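You operate a simulated robot arm through the tools that you are given. There is no shell and no other tool.

You run a simulated two-armed robot. Do the job below in one go: nothing can be reset, and whatever is moved stays where it is left.

## Task
Pick up the load test card with one hand, pass it to the other hand and put it on the middle shelf of the archive rack. Take the cream cube and put it on the fourth shelf from the bottom of the steel shelves. Take the blue pad on the top of the packing bench and put it away on the right end of the wooden bench. Stack the bright teal cube that says "734" from the top of the packing bench on top of the bright teal cube marked "721". Take the bright teal tub and leave it on top of the black camera case. Close the top packing drawer. Take the small grey cube and put it on the pressure chart. Shut the bottom drawer of the measuring bench. Open the top drawer of the measuring bench, take the small orange cube on the top of the measuring bench and put it away in the inside of the top drawer of the measuring bench and shut the drawer again. Put one of the green cubes from the top of the measuring bench on the glass plate there. Open the wooden table drawer. Do these in any order.

The check looks at the end state, three seconds after you hand in, the way a careful person would. Anything else that was tipped, shoved, dropped, spilled or broken makes it a failure.

## Robot
Two 6-joint arms with two-finger grippers on one trunk, on a base that drives. Base frame: it is fixed to the floor where the robot stands at the start and does not move with it; the origin is under the middle of the robot, x ahead of it, y to its left, z up; the surface under the hand at the start is at about z = 86. Units: cm, degrees, N and s.
The left shoulder is at the start at [7, 17.6, 124], the right one opposite. With the tool pointing down near the work surface each hand reaches from about 46 to 78 cm from the robot's upright axis, wherever it stands, measured 20 degrees to its own side. Places, roughly: blue pad (9x6x6 cm) [130, -390, 90]; bottom drawer of the measuring bench [100, -280, 60]; bright teal cube [100, -400, 100]; bright teal tub (16x12x8 cm) [100, -400, 20]; camera case [300, -425, 100]; cream cube [150, -375, 100]; fourth shelf of the steel shelves [120, -50, 130]; glass plate [125, -300, 100]; green cube [100, -300, 100]; inside of the top drawer of the measuring bench [100, -300, 70]; load test card [75, 0, 100]; middle shelf of the archive rack [320, -250, 100]; pressure chart [50, -325, 100]; right end of the wooden bench (15x26 cm) [-256, -324, 88]; small grey cube (4x4x5 cm) [120, -320, 90]; small orange cube (4x4x5 cm) [90, -300, 90]; top drawer of the measuring bench [100, -300, 80]; top packing drawer [150, -430, 60]; wooden table drawer [280, -100, 80]. Payload 2.45 kg a hand.
Tool frame (each hand has its own): the origin (TCP) lies between the finger pads and is the grasp point; the fingertips stand 2.6 cm ahead of it; z points along the fingers, y is the line along which they close. The gripper opens to 9.6 cm. The gripper's body begins 6.9 cm behind the TCP.
Orientation is that of the tool frame in the base frame, as a unit quaternion [x, y, z, w]. With the fingers straight down and closing along the base's y, the tool's x points along the base's -x, its y along +y and its z along -z.

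## Interface
- The arms move only by the tool drive_tool. It takes "left_moves", "right_moves" or both (then of equal length, played together; a hand with none holds still); each is a list of rows, each a list of 7 numbers: the closure, from 0 (fully open) to 1 (shut), then the shift along the tool's x, y, z in units of 40 mm (1.0 is 40 mm), then the turn, a rotation vector about the tool's x, y, z in units of 8 degrees (1.0 is 8 degrees). In form: [[gripper, x, y, z, wx, wy, wz], ...]. A call has 1 to 20 rows; each row shifts and turns the commanded pose from where the row before left it, along the tool's axes as they then stand. A call with a number of a shift or a turn outside -1 to 1 is refused whole. Each row takes 0.2 s and may step no farther than 5 cm and 8.6 degrees from the row before; otherwise, or with a gripper value out of range, the whole call is refused. A pose out of reach is approached as far as the arm can. The call stops where the force on the tool passes 40 N (or 10 N more than at its start, if that is more) or the arm is blocked; 0.2 s more then pass. Each finger halts on what it meets, pressing with about 39 N; the grip force reading is that of the motor and also rises with nothing between the fingers. The clock runs only during rows and for 0.2 s after the last one: add rows that do not move to give the fingers time. It gives the time, the measured TCP pose, the force on the tool (base axes), the opening and the grip force at its end, in the units of the frame above (readings bear some noise), with the torque about the TCP (base axes, N m) and any sound that the robot's microphone picked up.
- Cameras (640 x 400 px; columns grow to the right, rows downward): "scene" is now at [13.33, -0.86, 154.87]; the picture's right is [-0.08, -1.00, 0.00], its down [-0.67, 0.06, -0.74] and it looks along [0.74, -0.06, -0.67] (base axes); focal length 250 px, centre (320, 200). "left" rides on the left gripper at [8.2, -0.3, -9.8] in its tool frame; the picture's right is [0.04, 1.00, 0.00], its down [-0.73, 0.03, -0.68] and it looks along [-0.68, 0.03, 0.73] (tool axes); focal length 256 px, centre (320, 200). "right" rides on the right gripper at [8.2, 0.3, -9.8] in its tool frame; the picture's right is [-0.04, 1.00, 0.00], its down [-0.73, -0.03, -0.68] and it looks along [-0.68, -0.03, 0.73] (tool axes); focal length 256 px, centre (320, 200). There is no depth. A picture from a camera that has moved, and an enlarged one, comes with that camera's place and axes in the base frame and with its lens.
- grab_frame(camera): a new picture of that camera. No time passes.
- slide_trunk(by): slides the trunk up (or, below 0, down) by that many cm; the arms and the scene camera ride with it, the base frame stays. It gives what a move gives, with no picture.
- roll_base(legs): drives the robot by 1 to 6 legs, each [ahead, left, turn to the left] in cm, cm and degrees, along the robot's own axes; the way and the turn of a leg run together, so that a leg with both is an arc; at most 150 cm and 180 degrees a leg. The arms and the cameras ride along, it lands a little off, and it stops where it bumps. It gives what a move gives.
- turn_head(pan, tilt): turns the head with the scene camera to pan (to the left, within 86 degrees either way) and tilt (down, from -29 to 69), counted from straight ahead of the robot. It gives what a move gives.
- zoom(camera, box): a new picture of the part [left, top, right, bottom] of that camera's present view, enlarged. No time passes.
- sign_off(): hands the job in; it is judged then, once.

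Nothing tells you exact positions but the pictures and the camera data. Unless the task says otherwise, let go and move clear before handing in.

The tools are called after "Call:" as name(argument=value, ...) on one line, values as JSON. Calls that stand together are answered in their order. drive_tool: Moves the arms, as the interface text tells. Its arguments: {"type":"object","properties":{"left_moves":{"type":"array","items":{"type":"array","items":{"type":"number"}}},"right_moves":{"type":"array","items":{"type":"array","items":{"type":"number"}}}},"required":[]} The other tools are called the same way: slide_trunk (by) slides the trunk up or down; roll_base (legs) drives the base; turn_head (pan, tilt) turns the head that bears the scene camera; grab_frame (camera) takes a picture; zoom (camera, box) takes an enlarged picture of a part of a camera's view; sign_off () hands the job in.

At the start:

```text
t: 0.0
left_eef_pos: [60.23, 22.94, 119.46]
left_tool_rot: [0.0, 1.0, 0.0, 0.001]
left_contact_force: [0.6, 0.6, 0.0]
left_wrist_torque: [-0.02, -0.01, 0.01]
left_grip_width: 9.61
left_gripper_force: 0.0
right_eef_pos: [58.53, -27.06, 116.98]
right_tool_rot: [0.001, 1.0, -0.001, -0.001]
right_contact_force: [-0.8, 0.2, 0.2]
right_wrist_torque: [0.02, -0.01, -0.02]
right_grip_width: 9.61
right_gripper_force: 0.1
trunk travel left (down, up): [-72.5, 11.5]
robot x, y, heading: [-0.01, -0.24, -0.1]
head pan, tilt: [-4.8, 42.2]
```

scene: 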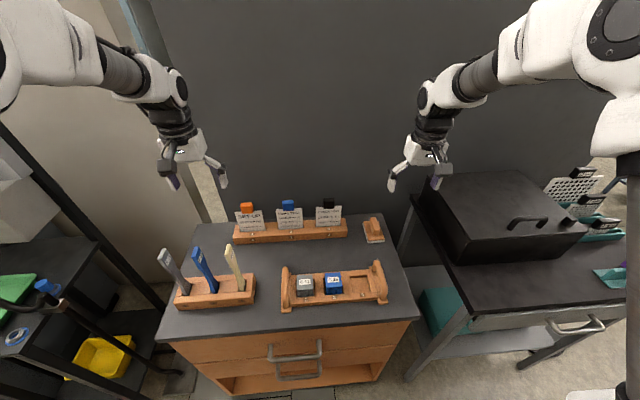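
right: 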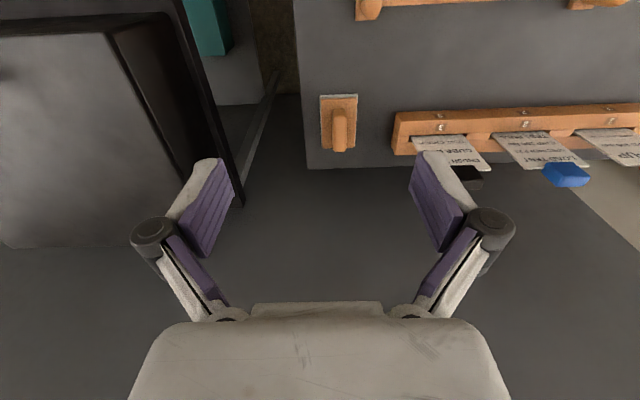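
left: 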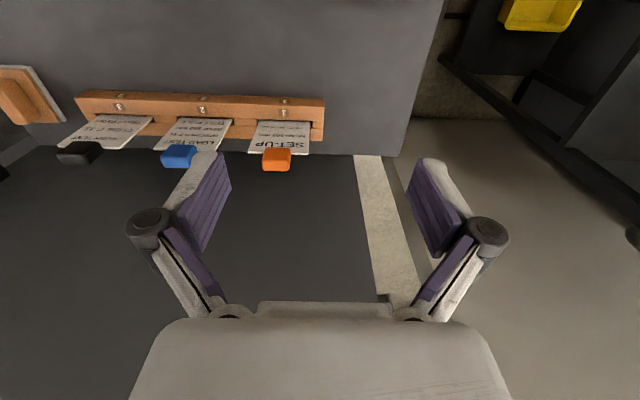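

I see a cabinet ahead with three cards in a wooden rail (orange, blue and black tabs), cubes in a tray, and a black case on the table to the right. I'll look closely at the cards first, then look around the room.

Call:
zoom(camera="scene", box=[220, 190, 400, 310])

Call:
zoom(camera="right", box=[380, 80, 640, 220])

Call:
zoom(camera="left", box=[40, 70, 340, 190])

Call:
turn_head(pan=-60, tilt=20)

Call:
grab_frame(camera="scene")

```text
3.33 times, centred on (310, 250) of scene
camera zoom: at [13.33, -0.86, 154.87], right [-0.08, -1.0, 0.0], down [-0.67, 0.06, -0.74], along [0.74, -0.06, -0.67], focal length 834 px, centre (353, 33)
```

zoom: 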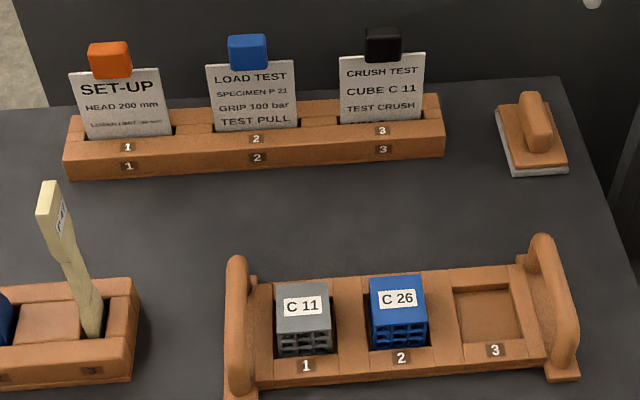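

```text
2.46 times, centred on (510, 150) of right
camera zoom: at [50.39, -26.76, 126.91], right [0.04, 1.0, 0.0], down [0.73, -0.03, 0.68], along [0.68, -0.03, -0.73], focal length 630 px, centre (-148, 323)
```

zoom: 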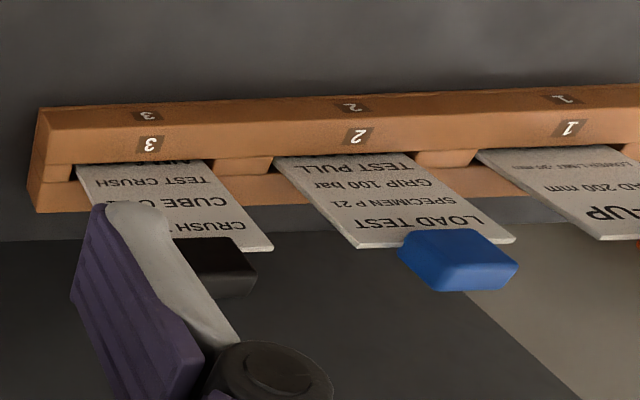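

```text
2.13 times, centred on (190, 130) of left
camera zoom: at [52.11, 22.63, 129.3], right [-0.04, 1.0, 0.0], down [0.73, 0.03, 0.68], along [0.68, 0.03, -0.73], focal length 546 px, centre (597, 349)
```

zoom: 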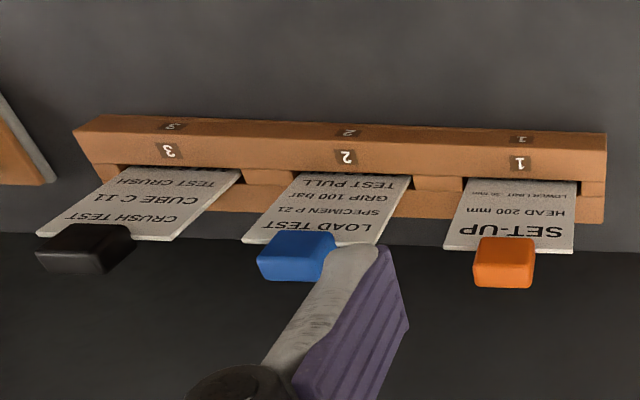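

```text
t: 1.2
left_eef_pos: [60.23, 22.88, 119.45]
left_tool_rot: [0.0, 1.0, 0.001, 0.0]
left_contact_force: [0.4, 0.1, 0.5]
left_wrist_torque: [0.0, -0.02, 0.01]
left_grip_width: 9.61
left_gripper_force: 0.1
right_eef_pos: [58.48, -27.04, 117.21]
right_tool_rot: [0.0, 1.0, 0.0, 0.0]
right_contact_force: [-0.2, 0.8, 0.4]
right_wrist_torque: [-0.03, 0.03, 0.0]
right_grip_width: 9.58
right_gripper_force: 0.0
trunk travel left (down, up): [-72.5, 11.5]
robot x, y, heading: [-0.02, 0.05, -0.2]
head pan, tilt: [-60.0, 20.0]
```

```text
taken
camera scene: at [9.68, -8.22, 158.33], right [-0.87, -0.5, 0.0], down [-0.17, 0.3, -0.94], along [0.47, -0.81, -0.34], focal length 250 px, centre (320, 200)
```

scene: 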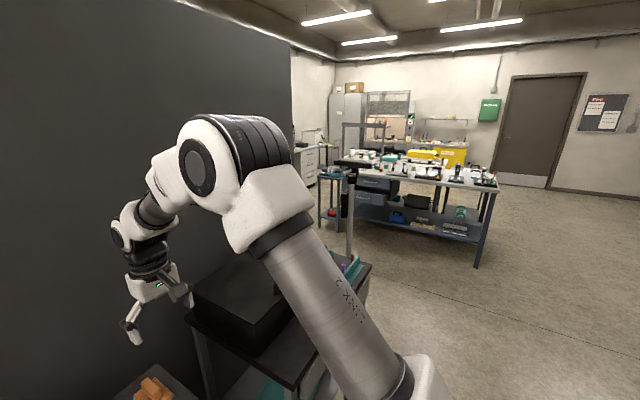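

The load test card is the middle one with the blue tab. I'll keep surveying the room to the left and behind.

Call:
turn_head(pan=-85, tilt=15)

Call:
grab_frame(camera="scene")

Call:
turn_head(pan=60, tilt=20)

Call:
grab_frame(camera="scene")

Call:
turn_head(pan=0, tilt=10)

Call:
grab_frame(camera="scene")

Call:
turn_head(pan=-40, tilt=45)

Call:
grab_frame(camera="scene")

```text
t: 2.1
left_eef_pos: [60.24, 22.97, 119.43]
left_tool_rot: [0.0, 1.0, 0.0, 0.0]
left_contact_force: [-0.6, -0.2, -0.6]
left_wrist_torque: [0.04, 0.0, 0.02]
left_grip_width: 9.63
left_gripper_force: 0.0
right_eef_pos: [58.44, -27.16, 117.05]
right_tool_rot: [0.0, 1.0, 0.0, 0.001]
right_contact_force: [-0.5, 0.0, 0.3]
right_wrist_torque: [0.04, -0.02, 0.0]
right_grip_width: 9.6
right_gripper_force: 0.1
trunk travel left (down, up): [-72.5, 11.5]
robot x, y, heading: [0.29, 0.06, -0.0]
head pan, tilt: [-85.0, 15.0]
```

```text
taken
camera scene: at [5.84, -9.46, 159.15], right [-1.0, -0.09, 0.0], down [-0.02, 0.26, -0.97], along [0.08, -0.96, -0.26], focal length 250 px, centre (320, 200)
```

scene: 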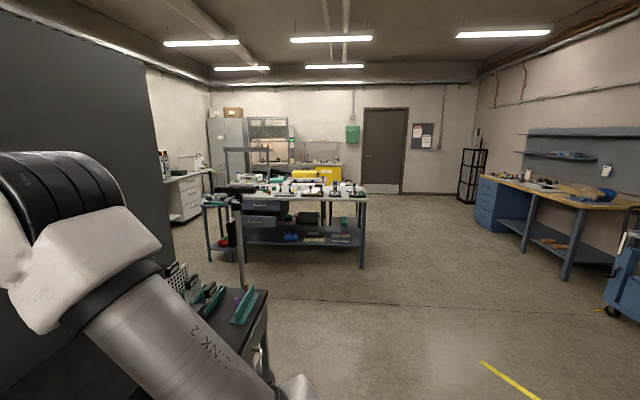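

```text
t: 4.4
left_eef_pos: [60.19, 23.0, 119.48]
left_tool_rot: [-0.001, 1.0, 0.0, 0.001]
left_contact_force: [-0.3, 0.4, 0.2]
left_wrist_torque: [0.01, -0.04, 0.01]
left_grip_width: 9.61
left_gripper_force: 0.1
right_eef_pos: [58.51, -27.06, 117.15]
right_tool_rot: [0.0, 1.0, 0.0, 0.0]
right_contact_force: [-0.1, -0.3, 0.5]
right_wrist_torque: [0.02, 0.04, -0.02]
right_grip_width: 9.58
right_gripper_force: 0.1
trunk travel left (down, up): [-72.5, 11.5]
robot x, y, heading: [0.03, -0.22, -0.0]
head pan, tilt: [60.0, 20.0]
```

```text
taken
camera scene: at [9.67, 7.9, 158.34], right [0.87, -0.5, 0.0], down [-0.17, -0.3, -0.94], along [0.47, 0.81, -0.34], focal length 250 px, centre (320, 200)
```

scene: 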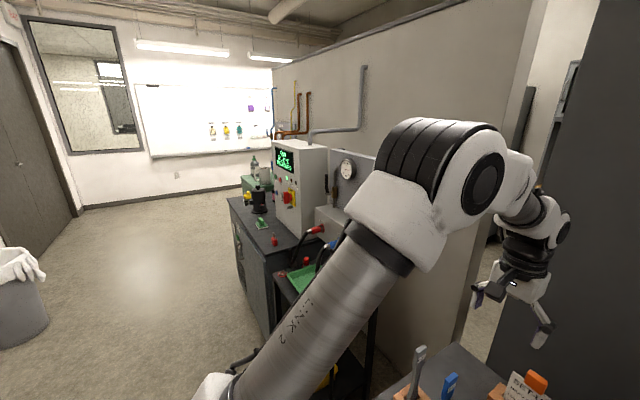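

```text
t: 5.7
left_eef_pos: [60.29, 22.94, 119.56]
left_tool_rot: [0.0, 1.0, 0.0, 0.0]
left_contact_force: [-1.1, -0.4, 0.2]
left_wrist_torque: [-0.03, -0.01, 0.01]
left_grip_width: 9.61
left_gripper_force: 0.2
right_eef_pos: [58.53, -27.15, 117.01]
right_tool_rot: [0.001, 1.0, -0.001, 0.0]
right_contact_force: [-0.4, 1.2, 0.3]
right_wrist_torque: [-0.01, 0.0, 0.01]
right_grip_width: 9.59
right_gripper_force: 0.1
trunk travel left (down, up): [-72.5, 11.5]
robot x, y, heading: [0.22, 0.0, -0.1]
head pan, tilt: [0.0, 10.0]
```

```text
taken
camera scene: at [14.31, -0.15, 159.96], right [0.0, -1.0, 0.0], down [-0.17, 0.0, -0.98], along [0.98, 0.0, -0.17], focal length 250 px, centre (320, 200)
```

scene: 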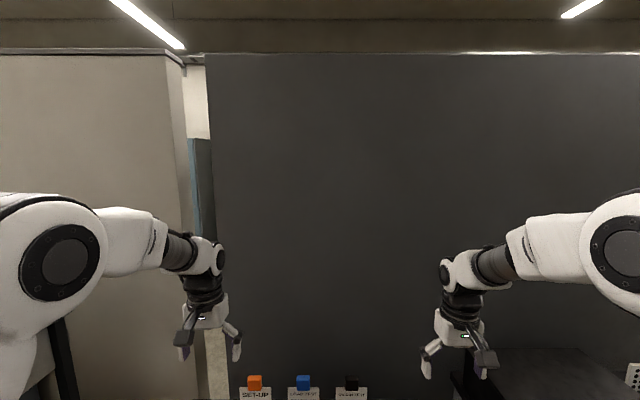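

```text
t: 6.8
left_eef_pos: [60.2, 23.0, 119.44]
left_tool_rot: [0.0, 1.0, 0.0, 0.0]
left_contact_force: [-0.4, -0.5, 0.2]
left_wrist_torque: [-0.01, 0.04, 0.0]
left_grip_width: 9.61
left_gripper_force: 0.0
right_eef_pos: [58.49, -27.22, 117.06]
right_tool_rot: [0.0, 1.0, 0.0, 0.0]
right_contact_force: [-0.7, 0.4, -0.3]
right_wrist_torque: [0.0, -0.01, 0.02]
right_grip_width: 9.61
right_gripper_force: 0.1
trunk travel left (down, up): [-72.5, 11.5]
robot x, y, heading: [-0.04, -0.01, 0.2]
head pan, tilt: [-40.0, 45.0]
```

```text
taken
camera scene: at [11.25, -5.38, 154.48], right [-0.64, -0.77, 0.0], down [-0.54, 0.45, -0.71], along [0.54, -0.45, -0.71], focal length 250 px, centre (320, 200)
```

scene: 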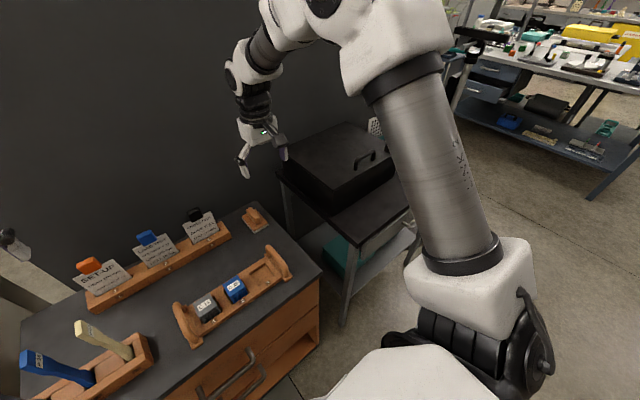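

The blue tab triangulates to about (72, 4.5, 100), with the card upright. I'll sidestep left a little so the right hand can reach the tab comfortably.

Call:
roll_base(legs=[[0, 13, 0]])

Call:
turn_head(pan=0, tilt=45)

Call:
grab_frame(camera="scene")

```text
t: 8.1
left_eef_pos: [60.24, 35.93, 119.56]
left_tool_rot: [-0.001, 1.0, 0.001, 0.0]
left_contact_force: [-0.4, 0.8, -0.1]
left_wrist_torque: [0.0, -0.03, 0.05]
left_grip_width: 9.63
left_gripper_force: 0.0
right_eef_pos: [58.49, -14.01, 117.02]
right_tool_rot: [0.0, 1.0, 0.001, 0.0]
right_contact_force: [-0.7, -1.1, 0.3]
right_wrist_torque: [0.01, 0.02, 0.01]
right_grip_width: 9.61
right_gripper_force: 0.1
trunk travel left (down, up): [-72.5, 11.5]
robot x, y, heading: [-0.03, 12.92, -0.1]
head pan, tilt: [-40.0, 45.0]
```

```text
t: 9.2
left_eef_pos: [60.27, 36.11, 119.41]
left_tool_rot: [-0.001, 1.0, 0.0, 0.0]
left_contact_force: [-0.5, 0.7, 0.0]
left_wrist_torque: [0.03, 0.02, 0.01]
left_grip_width: 9.6
left_gripper_force: 0.0
right_eef_pos: [58.61, -13.87, 117.11]
right_tool_rot: [-0.001, 1.0, 0.001, 0.0]
right_contact_force: [0.2, -0.6, 0.0]
right_wrist_torque: [0.02, -0.02, -0.03]
right_grip_width: 9.58
right_gripper_force: 0.0
trunk travel left (down, up): [-72.5, 11.5]
robot x, y, heading: [0.09, 13.25, 0.0]
head pan, tilt: [0.0, 45.0]
```

```text
taken
camera scene: at [13.13, 12.95, 154.47], right [0.0, -1.0, 0.0], down [-0.71, 0.0, -0.71], along [0.71, 0.0, -0.71], focal length 250 px, centre (320, 200)
```

scene: 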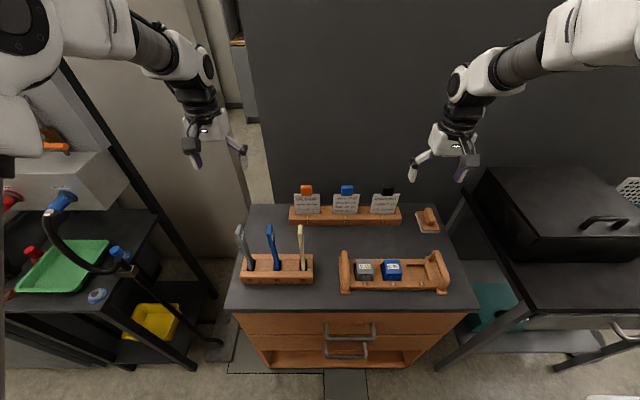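

Rotating the right gripper 90° so its fingers will straddle the card front-to-back.

Call:
drive_tool(right_moves=[[0, 0, 0, 0, 0, 0, -1], [0, 0, 0, 0, 0, 0, -1], [0, 0, 0, 0, 0, 0, -1], [0, 0, 0, 0, 0, 0, -1], [0, 0, 0, 0, 0, 0, -1], [0, 0, 0, 0, 0, 0, -1], [0, 0, 0, 0, 0, 0, -1], [0, 0, 0, 0, 0, 0, -1], [0, 0, 0, 0, 0, 0, -1], [0, 0, 0, 0, 0, 0, -1], [0, 0, 0, 0, 0, 0, -1], [0, 0, 0, 0, 0, 0, -0.25]])

Call:
grab_frame(camera="right")

```text
t: 11.8
left_eef_pos: [60.17, 36.21, 119.53]
left_tool_rot: [0.0, 1.0, 0.0, 0.0]
left_contact_force: [0.1, 0.5, 0.0]
left_wrist_torque: [0.01, 0.0, -0.01]
left_grip_width: 9.59
left_gripper_force: 0.0
right_eef_pos: [58.58, -13.84, 117.15]
right_tool_rot: [0.709, -0.706, -0.001, 0.0]
right_contact_force: [0.7, 0.0, -0.2]
right_wrist_torque: [-0.04, 0.02, -0.02]
right_grip_width: 9.61
right_gripper_force: 0.0
trunk travel left (down, up): [-72.5, 11.5]
robot x, y, heading: [-0.13, 12.76, 0.2]
head pan, tilt: [0.0, 45.0]
```

```text
taken
camera right: at [58.29, -21.93, 126.89], right [-1.0, 0.04, 0.0], down [0.03, 0.73, 0.68], along [0.02, 0.68, -0.73], focal length 256 px, centre (320, 200)
```

right: 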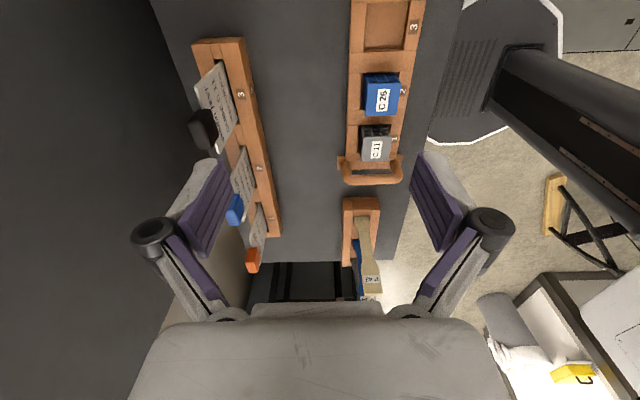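

Now I'll move the right hand above the blue tab and check from its camera.

Call:
drive_tool(right_moves=[[0, -0.92, -0.67, 0, 0, 0, 0], [0, -0.92, -0.67, 0, 0, 0, 0], [0, -0.92, -0.67, 0, 0, 0, 0], [0, -0.92, -0.67, 0, 0, 0, 0], [0, -0.92, -0.67, 0, 0, 0, 0], [0, 0, 0, 0.5, 0, 0, 0], [0, 0, 0, 0.5, 0, 0, 0]])

Call:
grab_frame(camera="right")

Call:
zoom(camera="scene", box=[260, 120, 440, 240])

```text
t: 13.3
left_eef_pos: [60.15, 36.23, 119.45]
left_tool_rot: [-0.002, 1.0, 0.0, 0.001]
left_contact_force: [0.3, 0.3, -0.6]
left_wrist_torque: [0.0, 0.02, -0.02]
left_grip_width: 9.59
left_gripper_force: 0.0
right_eef_pos: [71.81, 4.44, 113.15]
right_tool_rot: [0.707, -0.707, -0.001, 0.001]
right_contact_force: [0.1, 0.5, 0.3]
right_wrist_torque: [0.01, -0.01, 0.01]
right_grip_width: 9.58
right_gripper_force: 0.0
trunk travel left (down, up): [-72.5, 11.5]
robot x, y, heading: [-0.12, 13.13, 0.0]
head pan, tilt: [0.0, 45.0]
```

```text
taken
camera right: at [71.61, -3.6, 122.91], right [-1.0, 0.04, 0.0], down [0.03, 0.73, 0.68], along [0.03, 0.68, -0.73], focal length 256 px, centre (320, 200)
```

right: 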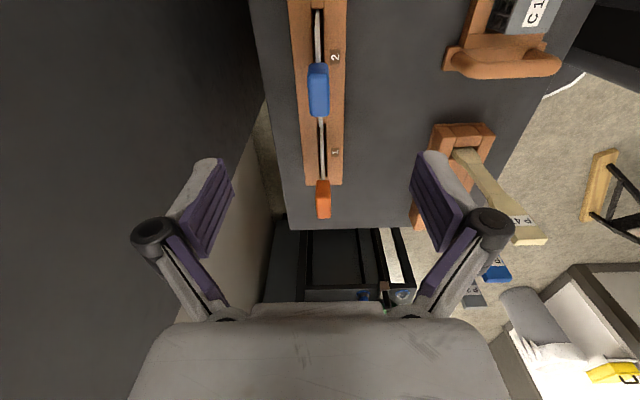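

```text
3.33 times, centred on (350, 180) of scene
camera zoom: at [13.12, 13.06, 154.47], right [0.0, -1.0, 0.0], down [-0.71, 0.0, -0.71], along [0.71, 0.0, -0.71], focal length 834 px, centre (220, 267)
```

zoom: 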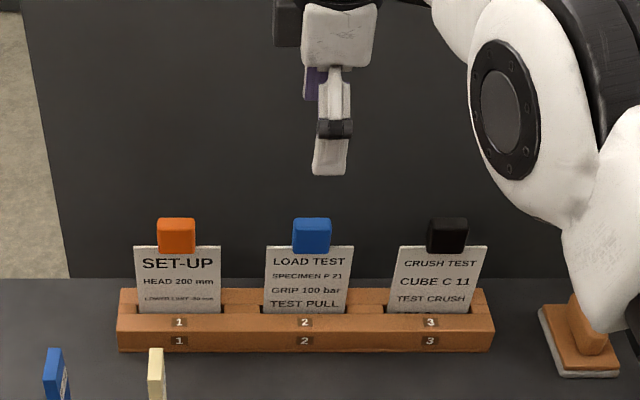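

Alignment is good. Descend over the tab and close on it.

Call:
drive_tool(right_moves=[[0, 0, -0.04, 0.8, 0, 0, 0], [0, 0, 0, 0.8, 0, 0, 0], [0, 0, 0, 0.8, 0, 0, 0], [0, 0, 0, 0.75, 0, 0, 0], [0, 0, 0, 0, 0, 0, 0], [1, 0, 0, 0, 0, 0, 0], [1, 0, 0, 0, 0, 0, 0], [1, 0, 0, 0, 0, 0, 0], [1, 0, 0, 0, 0, 0, 0]])

Call:
zoom(camera="scene", box=[260, 120, 440, 240])

```text
t: 15.3
left_eef_pos: [59.96, 36.26, 119.53]
left_tool_rot: [-0.001, 1.0, 0.0, 0.0]
left_contact_force: [-0.5, -0.8, 0.5]
left_wrist_torque: [-0.01, -0.01, -0.02]
left_grip_width: 9.61
left_gripper_force: 0.1
right_eef_pos: [71.93, 4.67, 100.42]
right_tool_rot: [0.708, -0.706, 0.001, 0.0]
right_contact_force: [0.1, 0.9, 8.7]
right_wrist_torque: [-0.01, -0.07, -0.01]
right_grip_width: 1.67
right_gripper_force: 39.2
trunk travel left (down, up): [-72.5, 11.5]
robot x, y, heading: [-0.04, 13.08, 0.2]
head pan, tilt: [0.0, 45.0]
```

```text
3.33 times, centred on (350, 180) of scene
camera zoom: at [12.98, 13.06, 154.49], right [0.0, -1.0, 0.0], down [-0.71, 0.0, -0.71], along [0.71, 0.0, -0.71], focal length 834 px, centre (220, 267)
```

zoom: 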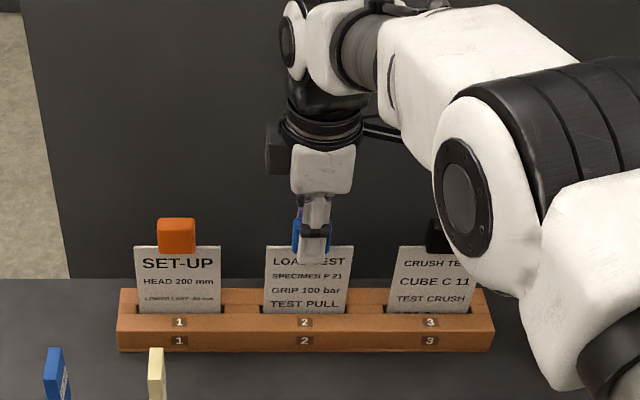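

The tab is gripped (1.67 cm). Lift it straight up out of the slot.

Call:
drive_tool(right_moves=[[1, 0, 0, -0.3, 0, 0, 0], [1, 0, 0, -0.4, 0, 0, 0], [1, 0, 0, -0.6, 0, 0, 0], [1, 0, 0, -0.8, 0, 0, 0], [1, 0, 0, -0.9, 0, 0, 0], [1, 0, 0, -0.9, 0, 0, 0], [1, 0, 0, -0.9, 0, 0, 0], [1, 0, 0, 0, 0, 0, 0]])

Call:
grab_frame(camera="scene")

Call:
grab_frame(camera="right")

```text
t: 17.1
left_eef_pos: [60.16, 36.23, 119.46]
left_tool_rot: [-0.001, 1.0, 0.0, 0.0]
left_contact_force: [-0.1, -0.4, 0.3]
left_wrist_torque: [0.0, -0.01, 0.03]
left_grip_width: 9.58
left_gripper_force: 0.1
right_eef_pos: [72.0, 4.94, 119.71]
right_tool_rot: [0.707, -0.707, 0.0, 0.0]
right_contact_force: [-0.7, -0.7, 0.1]
right_wrist_torque: [0.01, 0.04, 0.02]
right_grip_width: 1.66
right_gripper_force: 39.3
trunk travel left (down, up): [-72.5, 11.5]
robot x, y, heading: [0.05, 13.53, 0.2]
head pan, tilt: [0.0, 45.0]
```

```text
taken
camera scene: at [13.16, 13.04, 154.47], right [0.0, -1.0, 0.0], down [-0.71, 0.0, -0.71], along [0.71, 0.0, -0.71], focal length 250 px, centre (320, 200)
```

scene: 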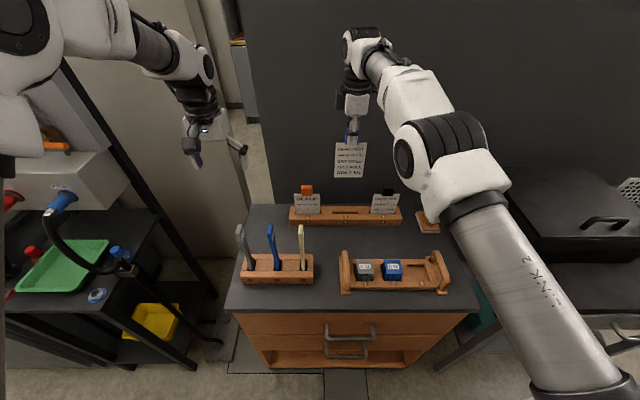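

```text
taken
camera right: at [71.67, -3.29, 129.45], right [-1.0, 0.04, 0.0], down [0.03, 0.73, 0.68], along [0.03, 0.68, -0.73], focal length 256 px, centre (320, 200)
```

right: 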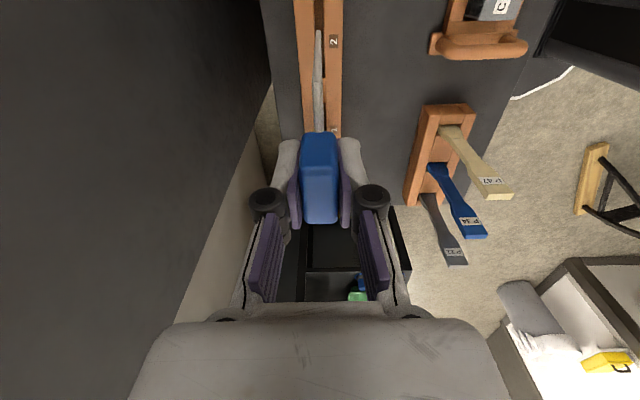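

Call:
zoom(camera="scene", box=[300, 80, 420, 200])

Call:
grab_frame(camera="left")

```text
3.33 times, centred on (360, 140) of scene
camera zoom: at [13.16, 13.04, 154.47], right [0.0, -1.0, 0.0], down [-0.71, 0.0, -0.71], along [0.71, 0.0, -0.71], focal length 834 px, centre (187, 400)
```

zoom: 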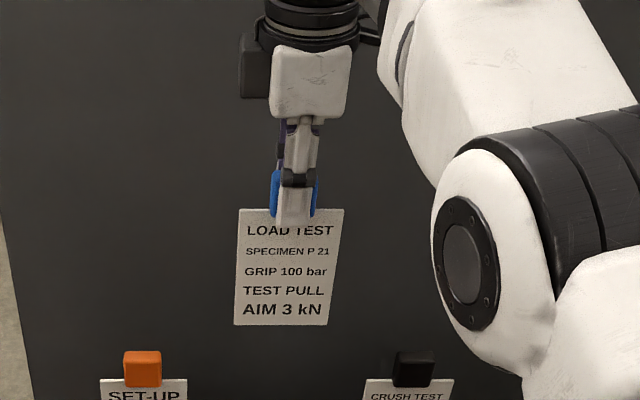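

```text
taken
camera left: at [52.07, 35.9, 129.29], right [-0.04, 1.0, 0.0], down [0.73, 0.03, 0.68], along [0.68, 0.03, -0.73], focal length 256 px, centre (320, 200)
```

left: 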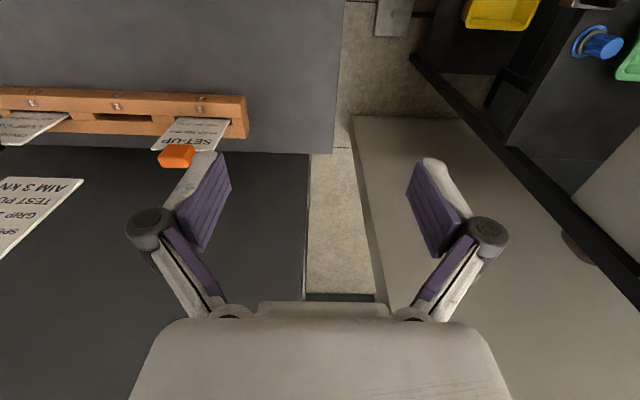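

The card body is about 8.4 × 12 cm and hangs from z 105 to 117. I'll draw the right hand back a bit and turn the left hand for the handover.

Call:
drive_tool(left_moves=[[0, 0, 0, 0, 0, 0, -1], [0, 0, 0, 0, 0, 0, -1], [0, 0, 0, 0, 0, 0, -1], [0, 0, 0, 0, 0, 0, -1], [0, 0, 0, 0, 0, 0, -1], [0, 0, 0, 0, 0, 0, -1], [0, 0, 0, 0, 0, 0, -1], [0, 0, 0, 0, 0, 0, -1], [0, 0, 0, 0, 0, 0, -1], [0, 0, 0, 0, 0, 0, -1], [0, 0, 0, 0, 0, 0, -1], [0, 0, 0, 0, 0, 0, -0.25]], right_moves=[[1, -0.19, 0.88, -0.14, 0, 0, 0], [1, -0.19, 0.88, -0.14, 0, 0, 0], [1, -0.19, 0.88, -0.14, 0, 0, 0], [1, -0.19, 0.88, -0.14, 0, 0, 0], [1, 0, 0, 0, 0, 0, 0], [1, 0, 0, 0, 0, 0, 0], [1, 0, 0, 0, 0, 0, 0], [1, 0, 0, 0, 0, 0, 0], [1, 0, 0, 0, 0, 0, 0], [1, 0, 0, 0, 0, 0, 0], [1, 0, 0, 0, 0, 0, 0], [1, 0, 0, 0, 0, 0, 0]])

Call:
drive_tool(left_moves=[[0, 0, 0, 0, 0, 1, 0], [0, 0, 0, 0, 0, 1, 0], [0, 0, 0, 0, 0, 1, 0], [0, 0, 0, 0, 0, 1, 0], [0, 0, 0, 0, 0, 1, 0], [0, 0, 0, 0, 0, 1, 0], [0, 0, 0, 0, 0, 1, 0], [0, 0, 0, 0, 0, 1, 0], [0, 0, 0, 0, 0, 1, 0], [0, 0, 0, 0, 0, 1, 0], [0, 0, 0, 0, 0, 1, 0], [0, 0, 0, 0, 0, 0.25, 0], [0, 0, 0, 0, 0, 0, 0]])

Call:
grab_frame(camera="scene")

Call:
grab_frame(camera="left")

```text
t: 19.9
left_eef_pos: [60.2, 36.18, 119.44]
left_tool_rot: [0.709, -0.705, 0.0, -0.001]
left_contact_force: [0.1, -0.5, 0.1]
left_wrist_torque: [0.01, -0.01, -0.02]
left_grip_width: 9.59
left_gripper_force: 0.2
right_eef_pos: [58.96, 4.74, 123.39]
right_tool_rot: [-0.689, 0.724, 0.028, 0.03]
right_contact_force: [-0.6, 0.0, -0.4]
right_wrist_torque: [0.01, 0.02, 0.01]
right_grip_width: 1.64
right_gripper_force: 39.2
trunk travel left (down, up): [-72.5, 11.5]
robot x, y, heading: [-0.13, 13.0, -0.1]
head pan, tilt: [0.0, 45.0]
stopped in row 12 (right hand): the arm was blocked; the commanded pose is now the measured one
```

```text
t: 22.8
left_eef_pos: [60.04, 36.23, 119.41]
left_tool_rot: [0.501, -0.499, 0.501, 0.499]
left_contact_force: [0.4, -0.4, -0.2]
left_wrist_torque: [0.0, -0.02, 0.01]
left_grip_width: 9.6
left_gripper_force: 0.0
right_eef_pos: [58.87, 4.76, 123.4]
right_tool_rot: [-0.689, 0.724, 0.029, 0.028]
right_contact_force: [-0.2, -0.1, 0.6]
right_wrist_torque: [-0.01, 0.01, 0.01]
right_grip_width: 1.67
right_gripper_force: 39.3
trunk travel left (down, up): [-72.5, 11.5]
robot x, y, heading: [0.04, 13.13, 0.3]
head pan, tilt: [0.0, 45.0]
```

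```text
taken
camera scene: at [13.11, 13.05, 154.47], right [0.0, -1.0, 0.0], down [-0.71, 0.0, -0.71], along [0.71, 0.0, -0.71], focal length 250 px, centre (320, 200)
```

scene: 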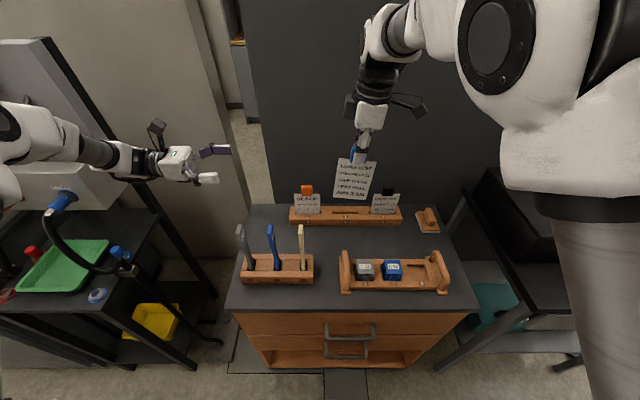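

```text
taken
camera left: at [60.48, 46.09, 127.67], right [-1.0, 0.0, 0.04], down [-0.03, 0.68, -0.73], along [-0.02, -0.73, -0.68], focal length 256 px, centre (320, 200)
```

left: 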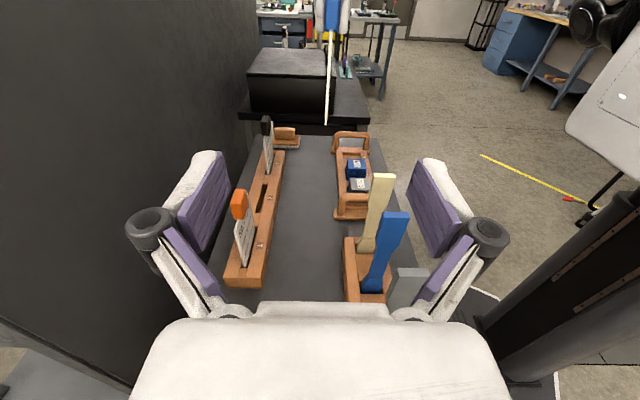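

The right hand holds the card at about (59, 5). I'll bring the left hand in along −y at the card's lower half, stopping short to check.

Call:
drive_tool(left_moves=[[0, -0.75, 0.12, 0, 0, 0, 0], [0, -0.78, 0.12, 0, 0, 0, 0], [0, 0, 0, 0.9, 0, 0, 0], [0, 0, 0, 0.9, 0, 0, 0], [0, 0, 0, 0.9, 0, 0, 0], [0, 0, 0, 0.9, 0, 0, 0], [0, 0, 0, 0, 0, 0, 0]])

Call:
grab_frame(camera="scene")

Call:
grab_frame(camera="left")

```text
t: 24.4
left_eef_pos: [59.32, 21.93, 113.55]
left_tool_rot: [0.502, -0.498, 0.502, 0.498]
left_contact_force: [-0.2, 0.7, -0.6]
left_wrist_torque: [0.03, 0.02, -0.01]
left_grip_width: 9.61
left_gripper_force: 0.1
right_eef_pos: [58.88, 4.91, 123.45]
right_tool_rot: [-0.689, 0.723, 0.029, 0.028]
right_contact_force: [-0.3, -0.6, 0.4]
right_wrist_torque: [0.02, -0.01, 0.0]
right_grip_width: 1.67
right_gripper_force: 38.9
trunk travel left (down, up): [-72.5, 11.5]
robot x, y, heading: [-0.07, 13.37, 0.2]
head pan, tilt: [0.0, 45.0]
```

```text
taken
camera scene: at [13.13, 13.16, 154.47], right [0.0, -1.0, 0.0], down [-0.71, 0.0, -0.71], along [0.71, 0.0, -0.71], focal length 250 px, centre (320, 200)
```

scene: 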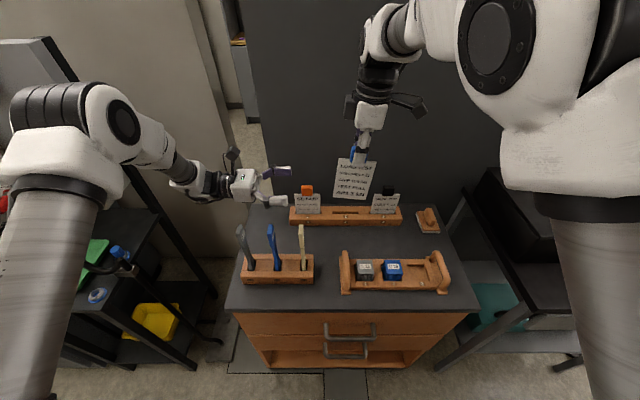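

```text
taken
camera left: at [59.61, 31.8, 121.65], right [-1.0, 0.0, 0.04], down [-0.03, 0.68, -0.73], along [-0.02, -0.73, -0.68], focal length 256 px, centre (320, 200)
```

left: 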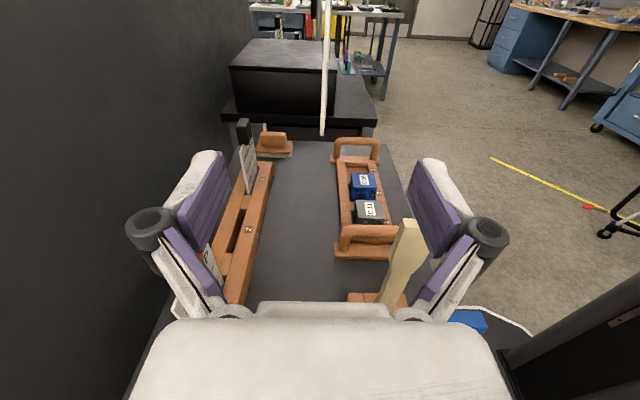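

The card edge is centred between the left fingers. Advance and close the left gripper.

Call:
drive_tool(left_moves=[[0, 0, 0.03, 0.8, 0, 0, 0], [0, 0, 0.03, 0.8, 0, 0, 0], [0, 0, 0, 0.8, 0, 0, 0], [0, 0, 0, 0.7, 0, 0, 0], [0, 0, 0, 0.6, 0, 0, 0], [0, 0, 0, 0, 0, 0, 0]])

Call:
grab_frame(camera="scene")

Call:
grab_frame(camera="left")

```text
t: 25.8
left_eef_pos: [59.07, 6.94, 113.38]
left_tool_rot: [0.501, -0.499, 0.501, 0.499]
left_contact_force: [0.7, 0.2, -0.4]
left_wrist_torque: [-0.01, -0.02, 0.01]
left_grip_width: 9.6
left_gripper_force: 0.1
right_eef_pos: [58.81, 4.79, 123.42]
right_tool_rot: [-0.689, 0.723, 0.028, 0.028]
right_contact_force: [-0.4, 0.3, -0.8]
right_wrist_torque: [0.02, 0.03, 0.0]
right_grip_width: 1.67
right_gripper_force: 39.1
trunk travel left (down, up): [-72.5, 11.5]
robot x, y, heading: [-0.22, 13.05, -0.0]
head pan, tilt: [0.0, 45.0]
```

```text
taken
camera scene: at [13.14, 13.12, 154.47], right [0.0, -1.0, 0.0], down [-0.71, 0.0, -0.71], along [0.71, 0.0, -0.71], focal length 250 px, centre (320, 200)
```

scene: 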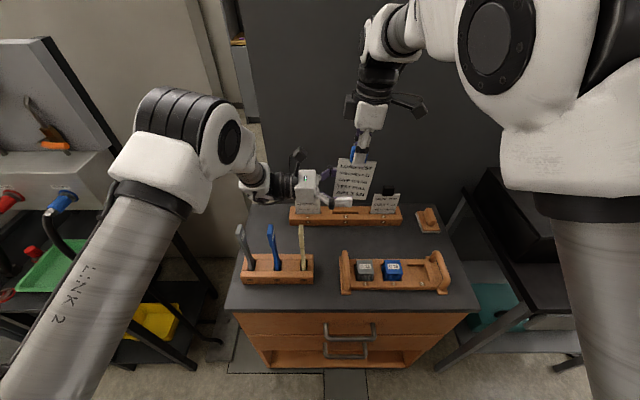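

```text
taken
camera left: at [59.43, 16.84, 121.51], right [-1.0, 0.0, 0.04], down [-0.03, 0.68, -0.73], along [-0.02, -0.73, -0.68], focal length 256 px, centre (320, 200)
```

left: 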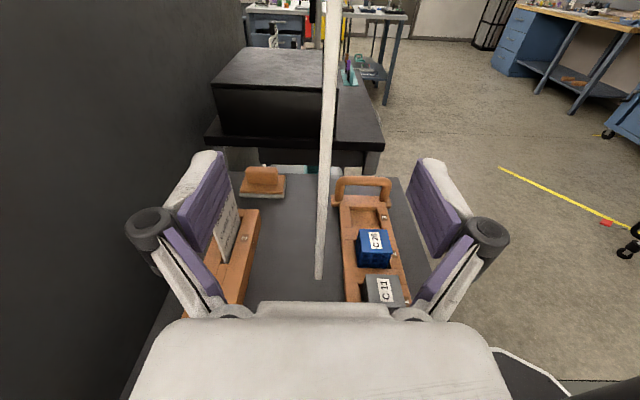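

Call:
drive_tool(left_moves=[[1, 0, 0, 0, 0, 0, 0], [1, 0, 0, 0, 0, 0, 0], [1, 0, 0, 0, 0, 0, 0], [1, 0, 0, 0, 0, 0, 0], [1, 0, 0, 0, 0, 0, 0]])

Call:
grab_frame(camera="left")

```text
t: 26.9
left_eef_pos: [59.13, 6.95, 113.29]
left_tool_rot: [0.501, -0.499, 0.501, 0.499]
left_contact_force: [-15.9, 6.5, 1.7]
left_wrist_torque: [-0.15, -0.67, -1.04]
left_grip_width: 0.59
left_gripper_force: 32.3
right_eef_pos: [58.96, 4.73, 123.39]
right_tool_rot: [-0.689, 0.724, 0.028, 0.028]
right_contact_force: [15.6, -7.1, -2.0]
right_wrist_torque: [-0.52, -0.85, 0.71]
right_grip_width: 1.7
right_gripper_force: 39.4
trunk travel left (down, up): [-72.5, 11.5]
robot x, y, heading: [-0.43, 13.42, -0.1]
head pan, tilt: [0.0, 45.0]
```

```text
taken
camera left: at [59.41, 16.8, 121.51], right [-1.0, 0.0, 0.04], down [-0.03, 0.68, -0.73], along [-0.02, -0.73, -0.68], focal length 256 px, centre (320, 200)
```

left: 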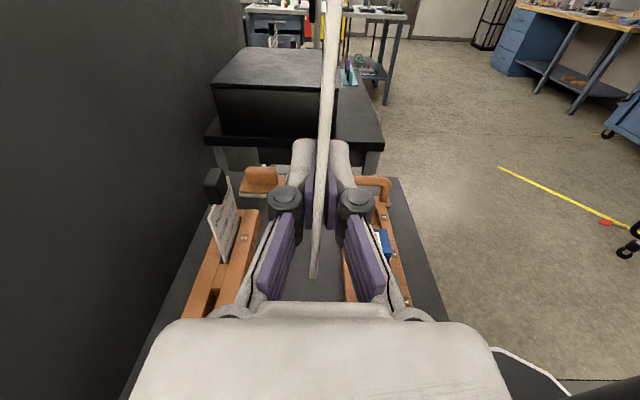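

The left hand grips the card. Release with the right hand and withdraw it upward.

Call:
drive_tool(right_moves=[[0.5, 0, 0, 0, 0, 0, 0], [0, 0, 0, 0, 0, 0, 0], [0, 0, 0, 0, 0, 0, 0], [0, 0, 0, -0.5, 0, 0, 0], [0, 0, 0, -0.8, 0, 0, 0], [0, 0, 0, -0.8, 0, 0, 0], [0, 0, 0, 0, 0, 0, 0]], left_moves=[[1, 0, 0, 0, 0, 0, 0], [1, 0, 0, 0, 0, 0, 0], [1, 0, 0, 0, 0, 0, 0], [1, 0, 0, 0, 0, 0, 0], [1, 0, 0, 0, 0, 0, 0], [1, 0, 0, 0, 0, 0, 0], [1, 0, 0, 0, 0, 0, 0]])

Call:
grab_frame(camera="scene")

Call:
grab_frame(camera="left")

```text
t: 28.6
left_eef_pos: [59.07, 7.06, 113.45]
left_tool_rot: [0.501, -0.5, 0.5, 0.499]
left_contact_force: [0.1, 0.4, -0.5]
left_wrist_torque: [0.02, 0.01, 0.01]
left_grip_width: 0.6
left_gripper_force: 32.1
right_eef_pos: [58.94, 4.27, 131.56]
right_tool_rot: [-0.691, 0.722, 0.026, 0.026]
right_contact_force: [-0.2, -0.9, 0.1]
right_wrist_torque: [-0.01, -0.02, -0.04]
right_grip_width: 9.6
right_gripper_force: 0.0
trunk travel left (down, up): [-72.5, 11.5]
robot x, y, heading: [-0.31, 13.33, 0.2]
head pan, tilt: [0.0, 45.0]
```

```text
taken
camera scene: at [13.16, 13.07, 154.47], right [0.0, -1.0, 0.0], down [-0.71, 0.0, -0.71], along [0.71, 0.0, -0.71], focal length 250 px, centre (320, 200)
```

scene: 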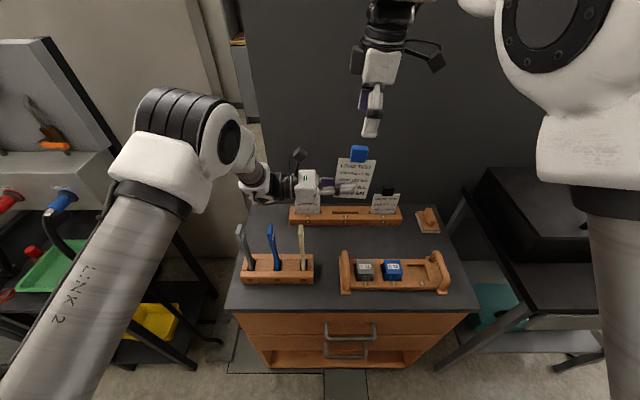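

```text
taken
camera left: at [59.44, 16.83, 121.51], right [-1.0, 0.0, 0.04], down [-0.03, 0.68, -0.73], along [-0.02, -0.73, -0.68], focal length 256 px, centre (320, 200)
```

left: 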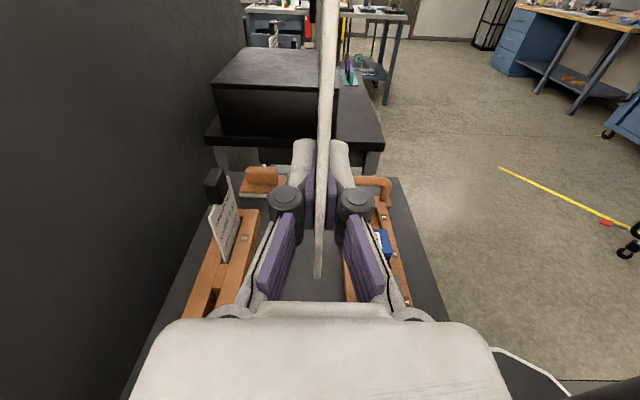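

Handover done: the left hand holds the card. Now I'll swing the right arm back to its side, back away from the cabinet and turn toward the rest of the room.

Call:
drive_tool(right_moves=[[0, 0.9, 0, 0, 0, 0, 0], [0, 0.9, 0, 0, 0, 0, 0], [0, 0.9, 0, 0, 0, 0, 0], [0, 0.9, 0, 0, 0, 0, 0], [0, 0.9, 0, 0, 0, 0, 0], [0, 0, 0, 0, 0, 0, 1], [0, 0, 0, 0, 0, 0, 1], [0, 0, 0, 0, 0, 0, 1], [0, 0, 0, 0, 0, 0, 1], [0, 0, 0, 0, 0, 0, 1], [0, 0, 0, 0, 0, 0, 1], [0, 0, 0, 0, 0, 0, 1], [0, 0, 0, 0, 0, 0, 1], [0, 0, 0, 0, 0, 0, 1], [0, 0, 0, 0, 0, 0, 1], [0, 0, 0, 0, 0, 0, 1]])

Call:
roll_base(legs=[[-30, 0, 0], [0, 0, -90]])

Call:
turn_head(pan=0, tilt=20)

Call:
grab_frame(camera="scene")

Call:
turn_head(pan=50, tilt=20)

Call:
grab_frame(camera="scene")

```text
t: 31.9
left_eef_pos: [59.15, 7.03, 113.34]
left_tool_rot: [0.501, -0.499, 0.501, 0.499]
left_contact_force: [0.1, 0.7, -0.5]
left_wrist_torque: [-0.01, 0.01, 0.04]
left_grip_width: 0.62
left_gripper_force: 32.2
right_eef_pos: [57.97, -13.6, 130.33]
right_tool_rot: [0.006, 0.999, 0.037, 0.001]
right_contact_force: [0.5, 0.2, 0.2]
right_wrist_torque: [-0.02, 0.03, -0.03]
right_grip_width: 9.6
right_gripper_force: 0.0
trunk travel left (down, up): [-72.5, 11.5]
robot x, y, heading: [-0.24, 12.95, 0.2]
head pan, tilt: [0.0, 45.0]
```

```text
t: 37.8
left_eef_pos: [-36.02, -45.99, 113.35]
left_tool_rot: [0.004, -0.707, 0.004, 0.707]
left_contact_force: [-0.3, -0.2, -0.5]
left_wrist_torque: [0.02, 0.01, 0.02]
left_grip_width: 0.6
left_gripper_force: 32.1
right_eef_pos: [-56.52, -45.02, 130.29]
right_tool_rot: [0.707, 0.706, 0.026, 0.028]
right_contact_force: [0.5, -0.2, -0.5]
right_wrist_torque: [0.02, 0.01, 0.0]
right_grip_width: 9.6
right_gripper_force: 0.0
trunk travel left (down, up): [-72.5, 11.5]
robot x, y, heading: [-29.97, 13.03, -89.5]
head pan, tilt: [0.0, 45.0]
```

```text
t: 38.7
left_eef_pos: [-36.03, -46.09, 113.27]
left_tool_rot: [0.004, -0.707, 0.003, 0.708]
left_contact_force: [-0.6, 0.6, -0.5]
left_wrist_torque: [-0.03, -0.06, 0.0]
left_grip_width: 0.59
left_gripper_force: 31.8
right_eef_pos: [-56.6, -45.1, 130.25]
right_tool_rot: [0.708, 0.705, 0.026, 0.028]
right_contact_force: [-0.5, -0.4, 0.3]
right_wrist_torque: [0.01, -0.04, 0.02]
right_grip_width: 9.63
right_gripper_force: 0.1
trunk travel left (down, up): [-72.5, 11.5]
robot x, y, heading: [-29.69, 13.1, -89.6]
head pan, tilt: [0.0, 20.0]
```

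```text
taken
camera scene: at [-30.08, -1.44, 158.33], right [-1.0, -0.01, 0.0], down [0.0, 0.34, -0.94], along [0.01, -0.94, -0.34], focal length 250 px, centre (320, 200)
```

scene: 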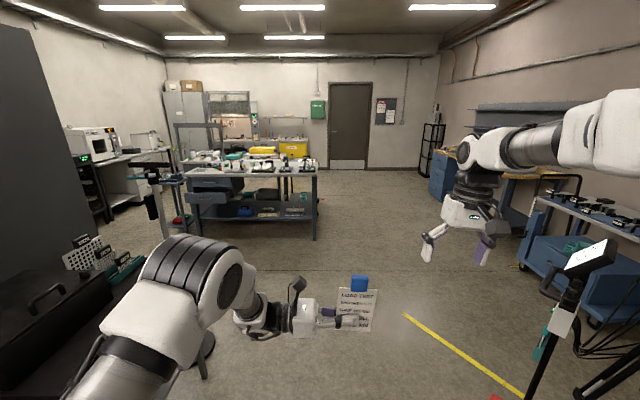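

```text
t: 39.9
left_eef_pos: [-36.14, -46.16, 113.41]
left_tool_rot: [-0.004, 0.708, -0.004, -0.706]
left_contact_force: [0.3, -0.4, 0.1]
left_wrist_torque: [-0.01, -0.02, -0.01]
left_grip_width: 0.62
left_gripper_force: 32.0
right_eef_pos: [-56.58, -45.01, 130.3]
right_tool_rot: [0.708, 0.705, 0.026, 0.027]
right_contact_force: [-0.3, -1.1, -0.4]
right_wrist_torque: [0.0, -0.03, 0.02]
right_grip_width: 9.61
right_gripper_force: 0.1
trunk travel left (down, up): [-72.5, 11.5]
robot x, y, heading: [-30.32, 12.79, -89.7]
head pan, tilt: [50.0, 20.0]
```

```text
taken
camera scene: at [-22.98, 1.94, 158.34], right [-0.64, -0.77, 0.0], down [-0.26, 0.22, -0.94], along [0.72, -0.6, -0.34], focal length 250 px, centre (320, 200)
```

scene: 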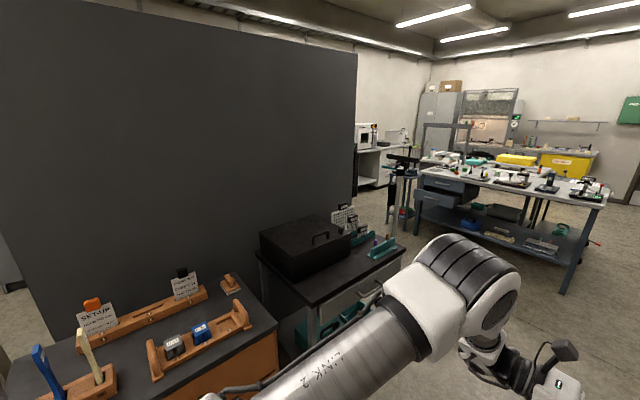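

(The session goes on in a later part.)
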